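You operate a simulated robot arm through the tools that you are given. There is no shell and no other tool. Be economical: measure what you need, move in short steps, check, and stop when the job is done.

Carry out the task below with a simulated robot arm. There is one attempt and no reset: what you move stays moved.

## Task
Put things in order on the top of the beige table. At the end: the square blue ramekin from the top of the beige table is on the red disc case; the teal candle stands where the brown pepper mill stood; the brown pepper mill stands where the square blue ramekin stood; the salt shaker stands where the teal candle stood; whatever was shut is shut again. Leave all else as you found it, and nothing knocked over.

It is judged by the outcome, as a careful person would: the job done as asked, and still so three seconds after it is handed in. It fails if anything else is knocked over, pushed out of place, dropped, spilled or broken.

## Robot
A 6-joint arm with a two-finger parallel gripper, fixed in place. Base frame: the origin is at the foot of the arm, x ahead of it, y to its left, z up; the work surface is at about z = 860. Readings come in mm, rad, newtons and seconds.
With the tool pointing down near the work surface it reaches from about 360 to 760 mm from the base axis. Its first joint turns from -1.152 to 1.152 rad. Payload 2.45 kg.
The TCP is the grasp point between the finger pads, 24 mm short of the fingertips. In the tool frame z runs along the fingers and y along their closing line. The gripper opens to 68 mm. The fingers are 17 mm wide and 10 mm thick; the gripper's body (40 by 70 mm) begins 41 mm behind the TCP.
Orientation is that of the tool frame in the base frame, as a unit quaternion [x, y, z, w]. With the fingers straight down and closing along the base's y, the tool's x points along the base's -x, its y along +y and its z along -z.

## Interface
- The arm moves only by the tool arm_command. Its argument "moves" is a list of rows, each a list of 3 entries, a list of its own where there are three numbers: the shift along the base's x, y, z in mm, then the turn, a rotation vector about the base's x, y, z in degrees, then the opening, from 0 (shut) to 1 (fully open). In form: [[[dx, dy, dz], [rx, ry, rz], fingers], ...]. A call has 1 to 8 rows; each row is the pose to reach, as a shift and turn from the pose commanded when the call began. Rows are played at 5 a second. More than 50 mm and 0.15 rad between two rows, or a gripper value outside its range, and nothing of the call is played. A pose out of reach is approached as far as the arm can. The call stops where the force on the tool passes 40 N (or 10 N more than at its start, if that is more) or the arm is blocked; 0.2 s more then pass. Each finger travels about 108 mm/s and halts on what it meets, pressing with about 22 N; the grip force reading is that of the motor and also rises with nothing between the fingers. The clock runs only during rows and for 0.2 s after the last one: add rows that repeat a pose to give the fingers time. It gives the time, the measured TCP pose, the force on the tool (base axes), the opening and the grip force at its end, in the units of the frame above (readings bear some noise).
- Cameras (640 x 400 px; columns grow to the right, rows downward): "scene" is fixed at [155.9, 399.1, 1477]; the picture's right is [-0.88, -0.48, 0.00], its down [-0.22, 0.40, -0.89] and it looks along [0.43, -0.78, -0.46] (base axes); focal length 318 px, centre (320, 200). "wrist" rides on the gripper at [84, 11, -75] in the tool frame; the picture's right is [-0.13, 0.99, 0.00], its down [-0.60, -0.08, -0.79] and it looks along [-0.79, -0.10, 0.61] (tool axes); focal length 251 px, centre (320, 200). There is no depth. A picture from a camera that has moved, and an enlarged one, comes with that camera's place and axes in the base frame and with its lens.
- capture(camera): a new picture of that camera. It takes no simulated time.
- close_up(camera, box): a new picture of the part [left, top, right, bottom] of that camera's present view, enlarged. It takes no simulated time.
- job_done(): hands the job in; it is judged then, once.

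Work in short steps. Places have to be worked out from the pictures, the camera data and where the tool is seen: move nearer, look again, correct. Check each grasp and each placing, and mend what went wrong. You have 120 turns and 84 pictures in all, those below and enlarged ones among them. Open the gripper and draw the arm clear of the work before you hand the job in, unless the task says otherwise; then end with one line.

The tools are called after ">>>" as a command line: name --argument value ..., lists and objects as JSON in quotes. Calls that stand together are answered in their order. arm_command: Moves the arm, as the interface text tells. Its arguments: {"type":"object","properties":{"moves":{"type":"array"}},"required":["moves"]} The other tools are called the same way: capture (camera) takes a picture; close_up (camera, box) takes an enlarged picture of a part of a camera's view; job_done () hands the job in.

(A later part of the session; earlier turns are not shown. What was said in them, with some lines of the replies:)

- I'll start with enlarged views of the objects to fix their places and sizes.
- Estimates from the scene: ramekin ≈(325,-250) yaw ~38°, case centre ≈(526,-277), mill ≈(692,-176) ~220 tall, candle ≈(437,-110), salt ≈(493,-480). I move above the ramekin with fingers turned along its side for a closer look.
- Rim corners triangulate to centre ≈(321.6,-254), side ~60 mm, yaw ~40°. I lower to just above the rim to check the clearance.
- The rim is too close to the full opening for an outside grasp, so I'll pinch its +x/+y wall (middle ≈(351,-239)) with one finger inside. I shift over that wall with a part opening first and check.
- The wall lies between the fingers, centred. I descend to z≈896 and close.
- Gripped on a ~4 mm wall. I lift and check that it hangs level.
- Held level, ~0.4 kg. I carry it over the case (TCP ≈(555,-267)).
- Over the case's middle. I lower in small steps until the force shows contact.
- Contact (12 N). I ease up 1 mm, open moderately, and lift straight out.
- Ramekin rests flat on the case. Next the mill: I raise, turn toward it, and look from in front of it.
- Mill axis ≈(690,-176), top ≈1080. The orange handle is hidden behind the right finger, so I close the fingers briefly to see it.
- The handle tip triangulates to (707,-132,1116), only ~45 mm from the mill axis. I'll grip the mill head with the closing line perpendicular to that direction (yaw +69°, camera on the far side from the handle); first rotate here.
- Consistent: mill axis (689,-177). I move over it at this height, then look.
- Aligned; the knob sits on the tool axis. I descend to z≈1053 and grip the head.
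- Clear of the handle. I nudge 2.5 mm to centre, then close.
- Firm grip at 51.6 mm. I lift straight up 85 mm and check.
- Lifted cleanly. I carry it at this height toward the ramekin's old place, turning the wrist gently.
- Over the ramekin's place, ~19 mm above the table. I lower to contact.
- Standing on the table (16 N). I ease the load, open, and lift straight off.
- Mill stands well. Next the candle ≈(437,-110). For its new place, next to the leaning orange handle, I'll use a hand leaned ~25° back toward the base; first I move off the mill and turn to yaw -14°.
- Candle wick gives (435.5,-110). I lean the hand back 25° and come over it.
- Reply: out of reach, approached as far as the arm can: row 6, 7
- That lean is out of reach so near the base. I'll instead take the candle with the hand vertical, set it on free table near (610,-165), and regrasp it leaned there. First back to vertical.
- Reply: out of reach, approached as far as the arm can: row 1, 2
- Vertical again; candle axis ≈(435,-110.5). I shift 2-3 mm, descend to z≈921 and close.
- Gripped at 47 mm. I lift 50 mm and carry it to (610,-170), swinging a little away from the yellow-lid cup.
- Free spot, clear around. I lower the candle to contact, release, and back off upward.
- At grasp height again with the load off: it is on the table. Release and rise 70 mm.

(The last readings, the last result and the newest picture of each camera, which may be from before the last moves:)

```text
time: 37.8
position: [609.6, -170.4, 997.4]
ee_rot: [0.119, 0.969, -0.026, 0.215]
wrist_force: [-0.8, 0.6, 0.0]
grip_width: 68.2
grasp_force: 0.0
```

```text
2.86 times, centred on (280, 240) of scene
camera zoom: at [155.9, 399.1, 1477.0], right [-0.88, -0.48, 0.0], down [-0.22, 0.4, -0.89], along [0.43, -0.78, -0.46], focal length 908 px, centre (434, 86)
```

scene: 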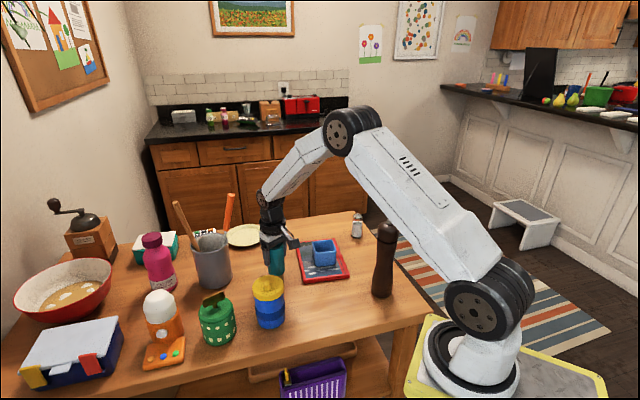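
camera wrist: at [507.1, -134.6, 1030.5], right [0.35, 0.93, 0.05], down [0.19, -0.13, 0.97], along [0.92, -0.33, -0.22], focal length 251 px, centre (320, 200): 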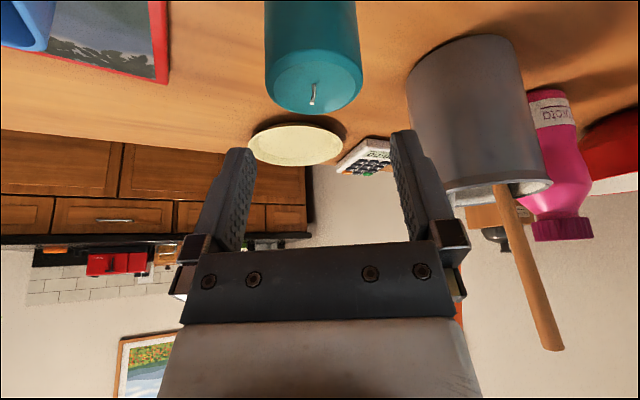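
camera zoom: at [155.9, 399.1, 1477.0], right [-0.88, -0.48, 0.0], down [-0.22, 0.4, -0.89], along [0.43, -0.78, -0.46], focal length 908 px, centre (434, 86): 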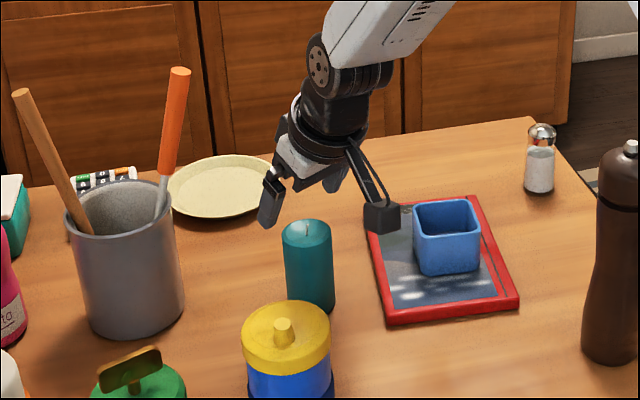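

Lean reached here (24-25°). The candle is centred within ~1 mm; I descend to z≈925 and grip.

>>> arm_command --moves '[[[0, -1, -25], [0, 0, 0], 1], [[0, -1, -50], [0, 0, 0], 1], [[0, -1, -70], [0, 0, 0], 1], [[0, -1, -70], [0, 0, 0], 1]]'

>>> capture --camera "wrist"

>>> close_up --camera "scene" --box '[220, 200, 340, 300]'

```text
time: 38.8
position: [608.5, -172.2, 926.5]
ee_rot: [0.12, 0.969, -0.027, 0.214]
wrist_force: [-0.4, 0.2, 0.3]
grip_width: 68.1
grasp_force: 0.1
```

```text
39 pictures are left
camera wrist: at [505.9, -136.1, 960.2], right [0.35, 0.93, 0.05], down [0.19, -0.13, 0.97], along [0.92, -0.33, -0.22], focal length 251 px, centre (320, 200)
```

wrist: 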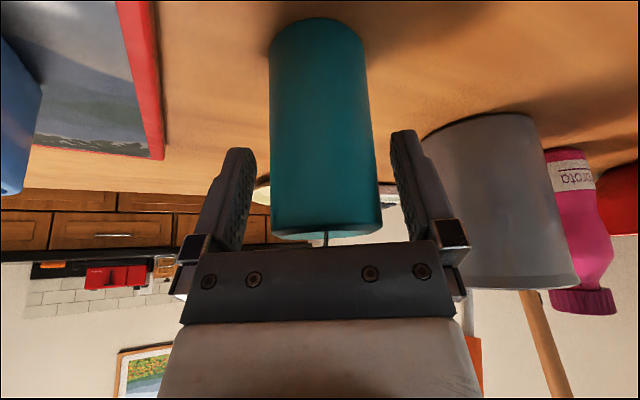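

```text
4.00 times, centred on (280, 250) of scene
camera zoom: at [155.9, 399.1, 1477.0], right [-0.88, -0.48, 0.0], down [-0.22, 0.4, -0.89], along [0.43, -0.78, -0.46], focal length 1272 px, centre (480, 0)
```

zoom: 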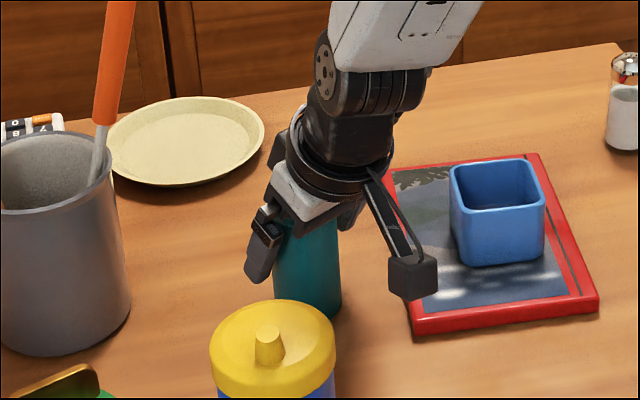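

Well placed; close and lift a little.

>>> arm_command --moves '[[[0, 0, 0], [0, 0, 0], 0.5], [[0, 0, 0], [0, 0, 0], 0], [[0, 0, 0], [0, 0, 0], 0], [[0, 0, 10], [0, 0, 0], 0], [[0, 0, 40], [0, 0, 0], 0], [[0, 0, 40], [0, 0, 0], 0]]'

>>> capture --camera "wrist"

>>> close_up --camera "scene" --box '[180, 170, 340, 300]'

```text
time: 40.2
position: [609.3, -173.1, 968.0]
ee_rot: [0.119, 0.969, -0.027, 0.216]
wrist_force: [0.3, -0.5, -1.5]
grip_width: 47.2
grasp_force: 21.7
```

```text
37 pictures are left
camera wrist: at [507.2, -136.8, 1001.2], right [0.35, 0.93, 0.05], down [0.19, -0.13, 0.97], along [0.92, -0.33, -0.22], focal length 251 px, centre (320, 200)
```

wrist: 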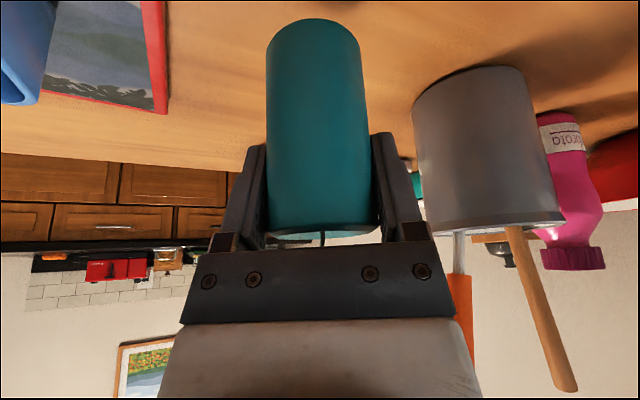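

```text
3.08 times, centred on (260, 235) of scene
camera zoom: at [155.9, 399.1, 1477.0], right [-0.88, -0.48, 0.0], down [-0.22, 0.4, -0.89], along [0.43, -0.78, -0.46], focal length 978 px, centre (505, 92)
```

zoom: 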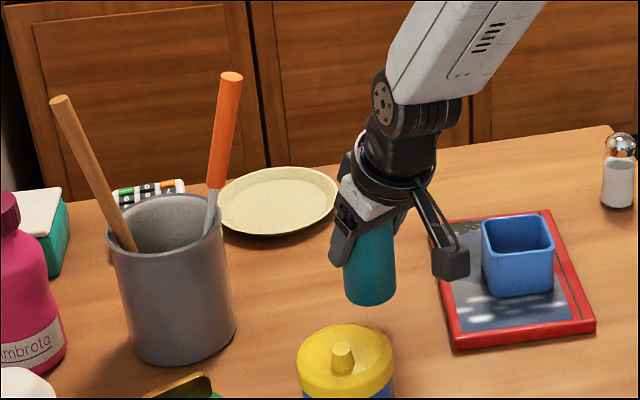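

Held upright. I carry it out to TCP ≈(686.5,-176) at this height, then check the clearance to the handle and cup.

>>> arm_command --moves '[[[25, -1, 0], [0, 0, 0], 0], [[55, -3, 0], [0, 0, 0], 0], [[77, -4, 0], [0, 0, 0], 0], [[77, -4, -20], [0, 0, 0], 0], [[77, -4, -20], [0, 0, 0], 0]]'

>>> capture --camera "wrist"

>>> close_up --camera "scene" --box '[180, 170, 340, 300]'

```text
time: 41.4
position: [686.4, -175.7, 947.5]
ee_rot: [0.119, 0.969, -0.026, 0.215]
wrist_force: [-0.2, -0.4, -1.0]
grip_width: 47.1
grasp_force: 22.0
```

```text
35 pictures are left
camera wrist: at [584.1, -139.5, 981.2], right [0.35, 0.93, 0.05], down [0.19, -0.13, 0.97], along [0.92, -0.33, -0.22], focal length 251 px, centre (320, 200)
```

wrist: 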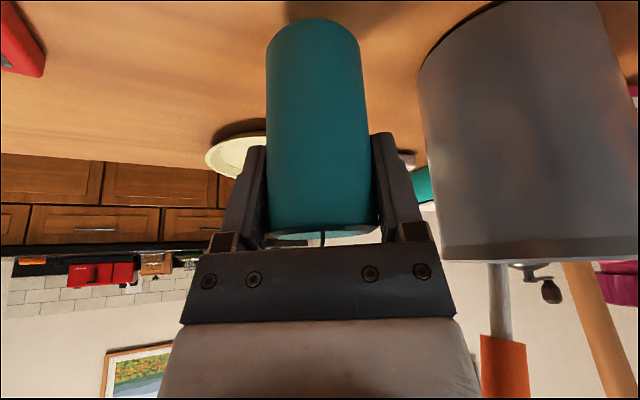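

```text
3.08 times, centred on (260, 235) of scene
camera zoom: at [156.0, 399.1, 1477.0], right [-0.88, -0.48, 0.0], down [-0.22, 0.4, -0.89], along [0.43, -0.78, -0.46], focal length 978 px, centre (505, 92)
```

zoom: 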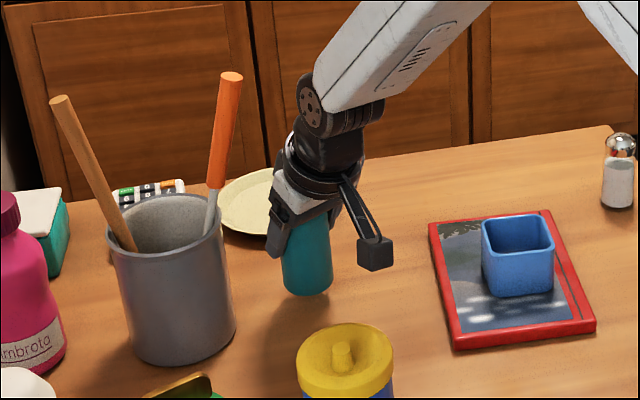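

Good clearance. I lower to contact.

>>> arm_command --moves '[[[0, 0, -10], [0, 0, 0], 0], [[0, 0, -17], [0, 0, 0], 0], [[0, 0, -20], [0, 0, 0], 0], [[0, 0, -22], [0, 0, 0], 0]]'

>>> close_up --camera "scene" --box '[180, 170, 340, 300]'

```text
time: 42.4
position: [687.2, -175.9, 926.5]
ee_rot: [0.119, 0.969, -0.026, 0.216]
wrist_force: [-3.7, 0.4, 6.7]
grip_width: 47.0
grasp_force: 22.3
```

```text
3.08 times, centred on (260, 235) of scene
camera zoom: at [155.7, 399.2, 1477.0], right [-0.88, -0.48, 0.0], down [-0.22, 0.4, -0.89], along [0.43, -0.78, -0.46], focal length 978 px, centre (505, 92)
```

zoom: 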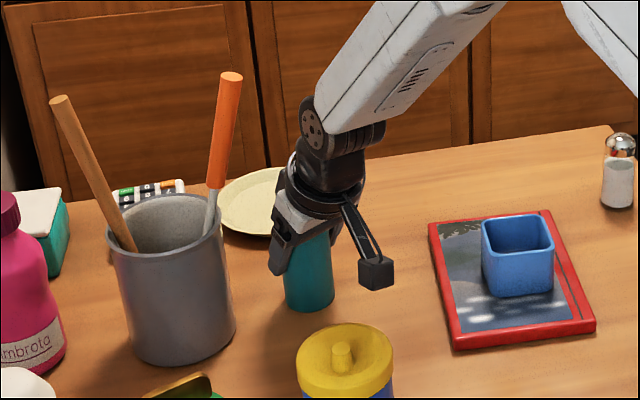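

On the table. Release and withdraw along the hand's own axis.

>>> arm_command --moves '[[[0, 0, 0.5], [0, 0, 0], 0], [[0, 0, 0.5], [0, 0, 0], 1], [[0, 0, 0.5], [0, 0, 0], 1], [[-12, 3, 28], [0, 0, 0], 1], [[-30, 8, 65], [0, 0, 0], 1], [[-50, 12, 105], [0, 0, 0], 1], [[-70, 5, 140], [0, 0, 0], 1]]'

>>> capture --camera "scene"

```text
time: 44.0
position: [617.1, -171.2, 1065.5]
ee_rot: [0.118, 0.969, -0.026, 0.215]
wrist_force: [-0.3, 0.4, -1.1]
grip_width: 67.8
grasp_force: 0.2
```

```text
32 pictures are left
```

scene: 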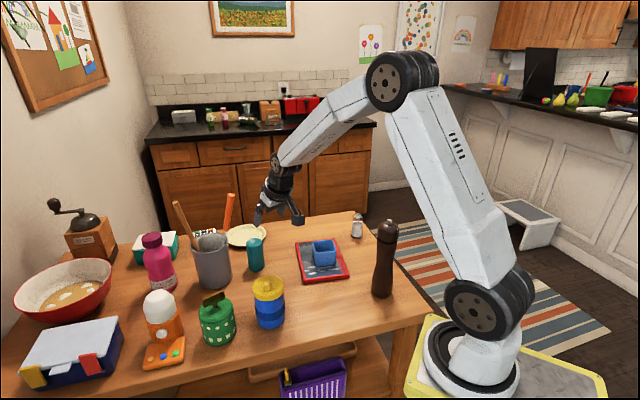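

Candle stands in the mill's place. Next the salt at ≈(493,-480): I bring the hand vertical and swing toward it, staying high.

>>> arm_command --moves '[[[-10, -15, 10], [1.6, 6.5, 0], 1], [[-20, -35, 20], [3.2, 13, 0], 1], [[-35, -60, 25], [4.7, 19, 0], 1], [[-50, -85, 30], [6.05, 24.25, 0], 1], [[-70, -115, 30], [6.05, 24.25, 0], 1], [[-90, -145, 30], [6.05, 24.25, 0], 1]]'

>>> arm_command --moves '[[[-10, -30, 0], [0, 0, -8], 1], [[-20, -60, 0], [0, 0, -15], 1], [[-30, -90, -15], [0, 0, -22], 1], [[-50, -110, -35], [0, 0, -30], 1], [[-60, -120, -50], [0, 0, -30], 1], [[-60, -120, -50], [0, 0, -30], 1]]'

>>> capture --camera "wrist"

```text
time: 45.4
position: [524.8, -316.3, 1095.5]
ee_rot: [0.122, 0.992, 0.0, 0.0]
wrist_force: [0.5, 0.6, -0.7]
grip_width: 67.9
grasp_force: 0.0
```

```text
time: 46.8
position: [466.4, -436.0, 1044.2]
ee_rot: [0.375, 0.927, 0.0, 0.0]
wrist_force: [-0.2, -0.9, 0.3]
grip_width: 68.1
grasp_force: 0.2
```

```text
31 pictures are left
camera wrist: at [413.1, -370.3, 1121.5], right [0.78, 0.62, 0.0], down [0.38, -0.48, 0.79], along [0.49, -0.62, -0.61], focal length 251 px, centre (320, 200)
```

wrist: 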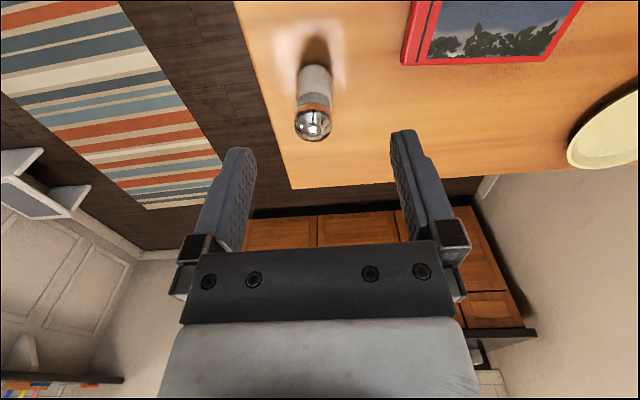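

Salt axis ≈(490,-477). I come over it and lower to just above its cap.

>>> arm_command --moves '[[[12, -20, -10], [0, 0, 0], 1], [[24, -41, -25], [0, 0, 0], 1], [[24, -41, -55], [0, 0, 0], 1], [[24, -41, -55], [0, 0, 0], 1]]'

>>> capture --camera "wrist"

>>> close_up --camera "scene" --box '[300, 160, 420, 260]'

```text
time: 47.8
position: [493.3, -475.6, 989.7]
ee_rot: [0.375, 0.927, 0.001, 0.0]
wrist_force: [0.2, 0.5, 0.7]
grip_width: 67.9
grasp_force: 0.2
```

```text
30 pictures are left
camera wrist: at [439.1, -410.7, 1065.5], right [0.78, 0.62, 0.0], down [0.38, -0.48, 0.79], along [0.49, -0.62, -0.61], focal length 251 px, centre (320, 200)
```

wrist: 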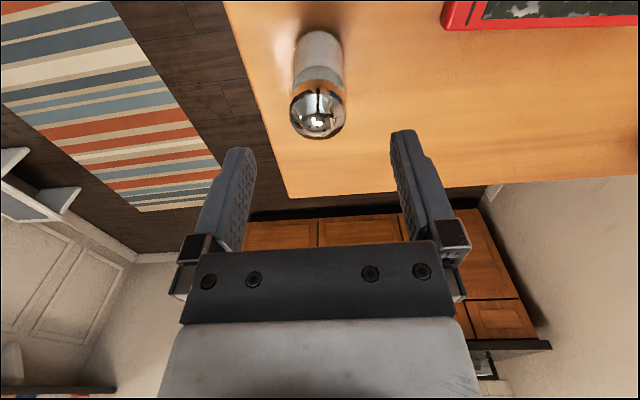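

```text
4.00 times, centred on (360, 210) of scene
camera zoom: at [155.9, 399.1, 1477.0], right [-0.88, -0.48, 0.0], down [-0.22, 0.4, -0.89], along [0.43, -0.78, -0.46], focal length 1272 px, centre (160, 160)
```

zoom: 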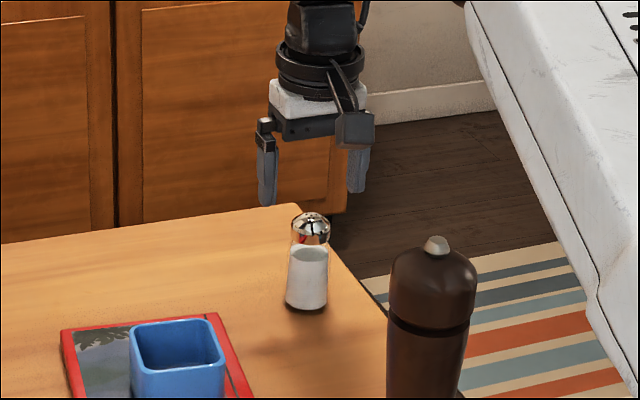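

Aligned. Descend to z≈913 and close on it.

>>> arm_command --moves '[[[0, 0, -30], [0, 0, 0], 1], [[0, 0, -55], [0, 0, 0], 1], [[0, 0, -76], [0, 0, 0], 1], [[0, 0, -76], [0, 0, 0], 1], [[0, 0, -76], [0, 0, 0], 0.5], [[0, 0, -76], [0, 0, 0], 0.2], [[0, 0, -76], [0, 0, 0], 0], [[0, 0, -76], [0, 0, 0], 0]]'

>>> capture --camera "wrist"

>>> close_up --camera "scene" --box '[300, 160, 420, 260]'

```text
time: 49.6
position: [490.5, -476.1, 913.0]
ee_rot: [0.375, 0.927, 0.0, 0.0]
wrist_force: [-0.6, 0.9, -0.6]
grip_width: 37.7
grasp_force: 22.3
```

```text
28 pictures are left
camera wrist: at [437.1, -410.3, 990.2], right [0.78, 0.62, 0.0], down [0.38, -0.48, 0.79], along [0.49, -0.62, -0.61], focal length 251 px, centre (320, 200)
```

wrist: 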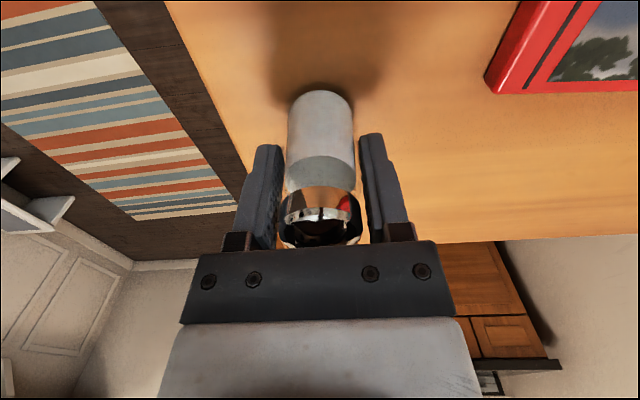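

```text
4.00 times, centred on (360, 210) of scene
camera zoom: at [155.9, 399.1, 1477.0], right [-0.88, -0.48, 0.0], down [-0.22, 0.4, -0.89], along [0.43, -0.78, -0.46], focal length 1272 px, centre (160, 160)
```

zoom: 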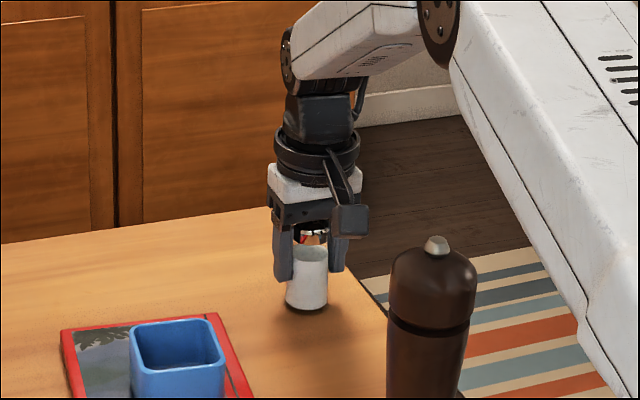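

Gripped at 37.7 mm. Lift it straight up and check.

>>> arm_command --moves '[[[0, 0, 8], [0, 0, 0], 0], [[0, 0, 40], [0, 0, 0], 0], [[0, 0, 85], [0, 0, 0], 0], [[0, 0, 130], [0, 0, 0], 0], [[0, 0, 170], [0, 0, 0], 0], [[0, 0, 170], [0, 0, 0], 0]]'

>>> capture --camera "wrist"

```text
time: 51.0
position: [489.6, -478.6, 1085.0]
ee_rot: [0.375, 0.927, 0.0, 0.0]
wrist_force: [-0.2, 0.5, -1.1]
grip_width: 37.9
grasp_force: 22.0
```

```text
26 pictures are left
camera wrist: at [436.8, -413.1, 1161.1], right [0.78, 0.62, 0.0], down [0.38, -0.48, 0.79], along [0.49, -0.62, -0.61], focal length 251 px, centre (320, 200)
```

wrist: 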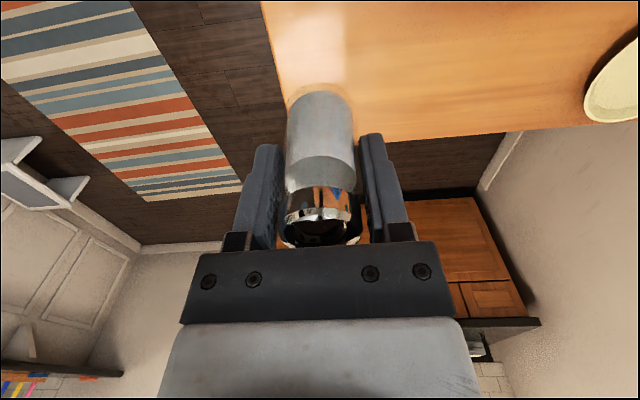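

Held well. I swing it toward the candle's old spot by an outer, high path.

>>> arm_command --moves '[[[18, 38, 0], [0, 0, 3], 0], [[33, 83, 0], [0, 0, 7], 0], [[42, 130, 0], [0, 0, 11], 0], [[43, 178, 0], [0, 0, 15], 0], [[38, 225, 0], [0, 0, 19], 0], [[22, 270, 0], [0, 0, 23], 0], [[-3, 311, 0], [0, 0, 27], 0], [[-30, 345, 0], [0, 0, 30], 0]]'

>>> arm_command --moves '[[[-15, 13, -10], [0, 0, 0], 0], [[-25, 22, -45], [0, 0, 0], 0], [[-25, 22, -90], [0, 0, 0], 0], [[-25, 22, -135], [0, 0, 0], 0], [[-25, 22, -150], [0, 0, 0], 0], [[-25, 22, -150], [0, 0, 0], 0]]'

>>> capture --camera "wrist"

>>> capture --camera "scene"

```text
time: 52.8
position: [461.2, -130.8, 1081.1]
ee_rot: [0.122, 0.993, 0.001, 0.0]
wrist_force: [-0.4, 0.7, -0.4]
grip_width: 38.0
grasp_force: 22.6
```

```text
time: 54.2
position: [435.4, -109.5, 934.1]
ee_rot: [0.122, 0.992, 0.001, -0.001]
wrist_force: [0.5, 0.2, -2.0]
grip_width: 37.7
grasp_force: 21.8
```

```text
25 pictures are left
camera wrist: at [355.4, -80.5, 1010.8], right [0.37, 0.93, 0.0], down [0.57, -0.22, 0.79], along [0.74, -0.29, -0.61], focal length 251 px, centre (320, 200)
```

wrist: 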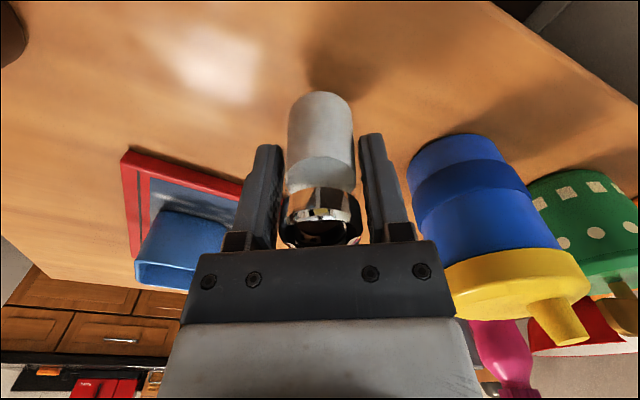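

```text
24 pictures are left
```

scene: 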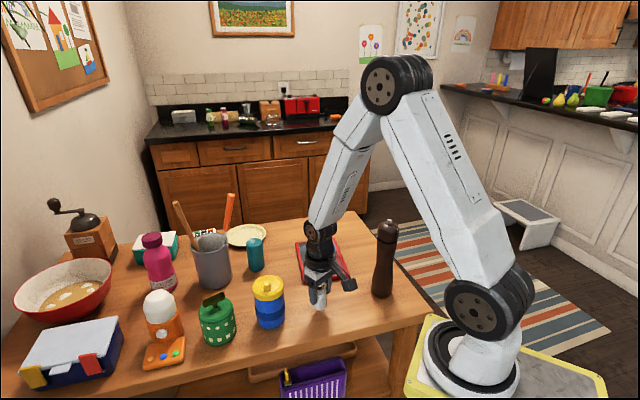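

Over (435,-110), ~20 mm up. I lower to contact.

>>> arm_command --moves '[[[0, 0, -10], [0, 0, 0], 0], [[0, 0, -17], [0, 0, 0], 0], [[0, 0, -20], [0, 0, 0], 0], [[0, 0, -21.5], [0, 0, 0], 0]]'

```text
time: 55.2
position: [435.2, -110.3, 913.2]
ee_rot: [0.123, 0.992, 0.0, 0.002]
wrist_force: [-3.5, 0.8, 16.5]
grip_width: 37.9
grasp_force: 22.1
```

Contact (16 N). Ease up, release, and lift straight off to a clear height.

>>> arm_command --moves '[[[0, 0, 1.5], [0, 0, 0], 0], [[0, 0, 1.5], [0, 0, 0], 0.7], [[0, 0, 1.5], [0, 0, 0], 1], [[0, 0, 25], [0, 0, 0], 1], [[0, 0, 70], [0, 0, 0], 1], [[0, 0, 115], [0, 0, 0], 1], [[0, 0, 160], [0, 0, 0], 1], [[0, 0, 200], [0, 0, 0], 1]]'

>>> capture --camera "scene"

>>> close_up --camera "scene" --box '[240, 200, 420, 330]'

```text
time: 57.0
position: [433.5, -111.2, 1111.7]
ee_rot: [0.121, 0.993, 0.0, 0.001]
wrist_force: [-0.2, 0.5, -1.4]
grip_width: 68.2
grasp_force: 0.1
```

```text
23 pictures are left
```

scene: 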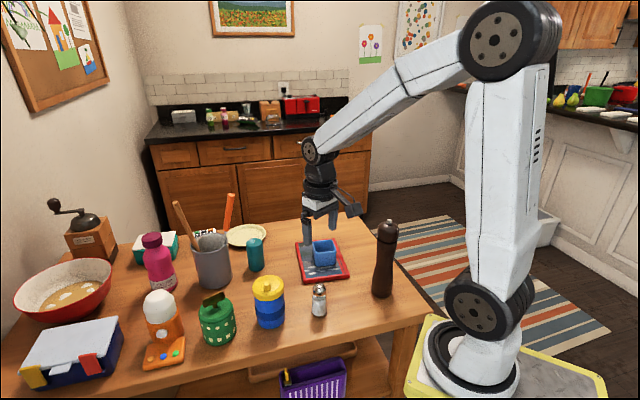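

```text
3.08 times, centred on (330, 265) of scene
camera zoom: at [155.9, 399.1, 1477.0], right [-0.88, -0.48, 0.0], down [-0.22, 0.4, -0.89], along [0.43, -0.78, -0.46], focal length 978 px, centre (289, 0)
```

zoom: 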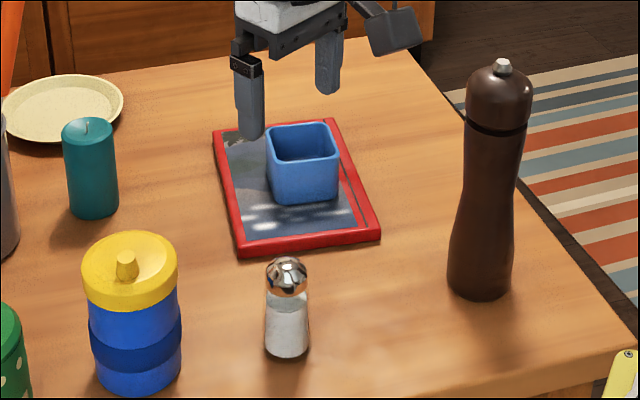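

All four are in place and upright, and the case hasn't shifted. I raise the arm a bit further clear.

>>> arm_command --moves '[[[0, 0, 30], [0, 0, 0], 1], [[0, 0, 70], [0, 0, 0], 1], [[0, 0, 90], [0, 0, 0], 1], [[0, 0, 90], [0, 0, 0], 1]]'

>>> capture --camera "scene"

```text
time: 58.0
position: [434.4, -110.4, 1202.1]
ee_rot: [0.122, 0.993, 0.0, 0.0]
wrist_force: [0.5, 0.0, 0.0]
grip_width: 68.0
grasp_force: 0.0
```

```text
21 pictures are left
```

scene: 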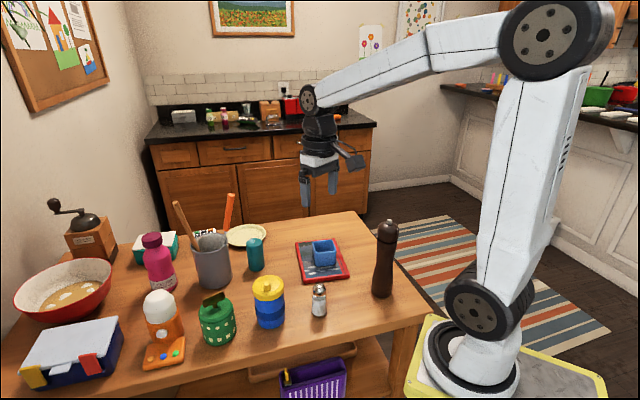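

Everything stands as asked and the arm is clear, so I'm handing the job in.

>>> job_done

```text
The job is handed in.
```

The square blue ramekin is on the red disc case, the candle is where the mill stood, the mill is where the ramekin stood, and the salt is where the candle stood. Nothing was knocked over, and nothing shut had to be opened.
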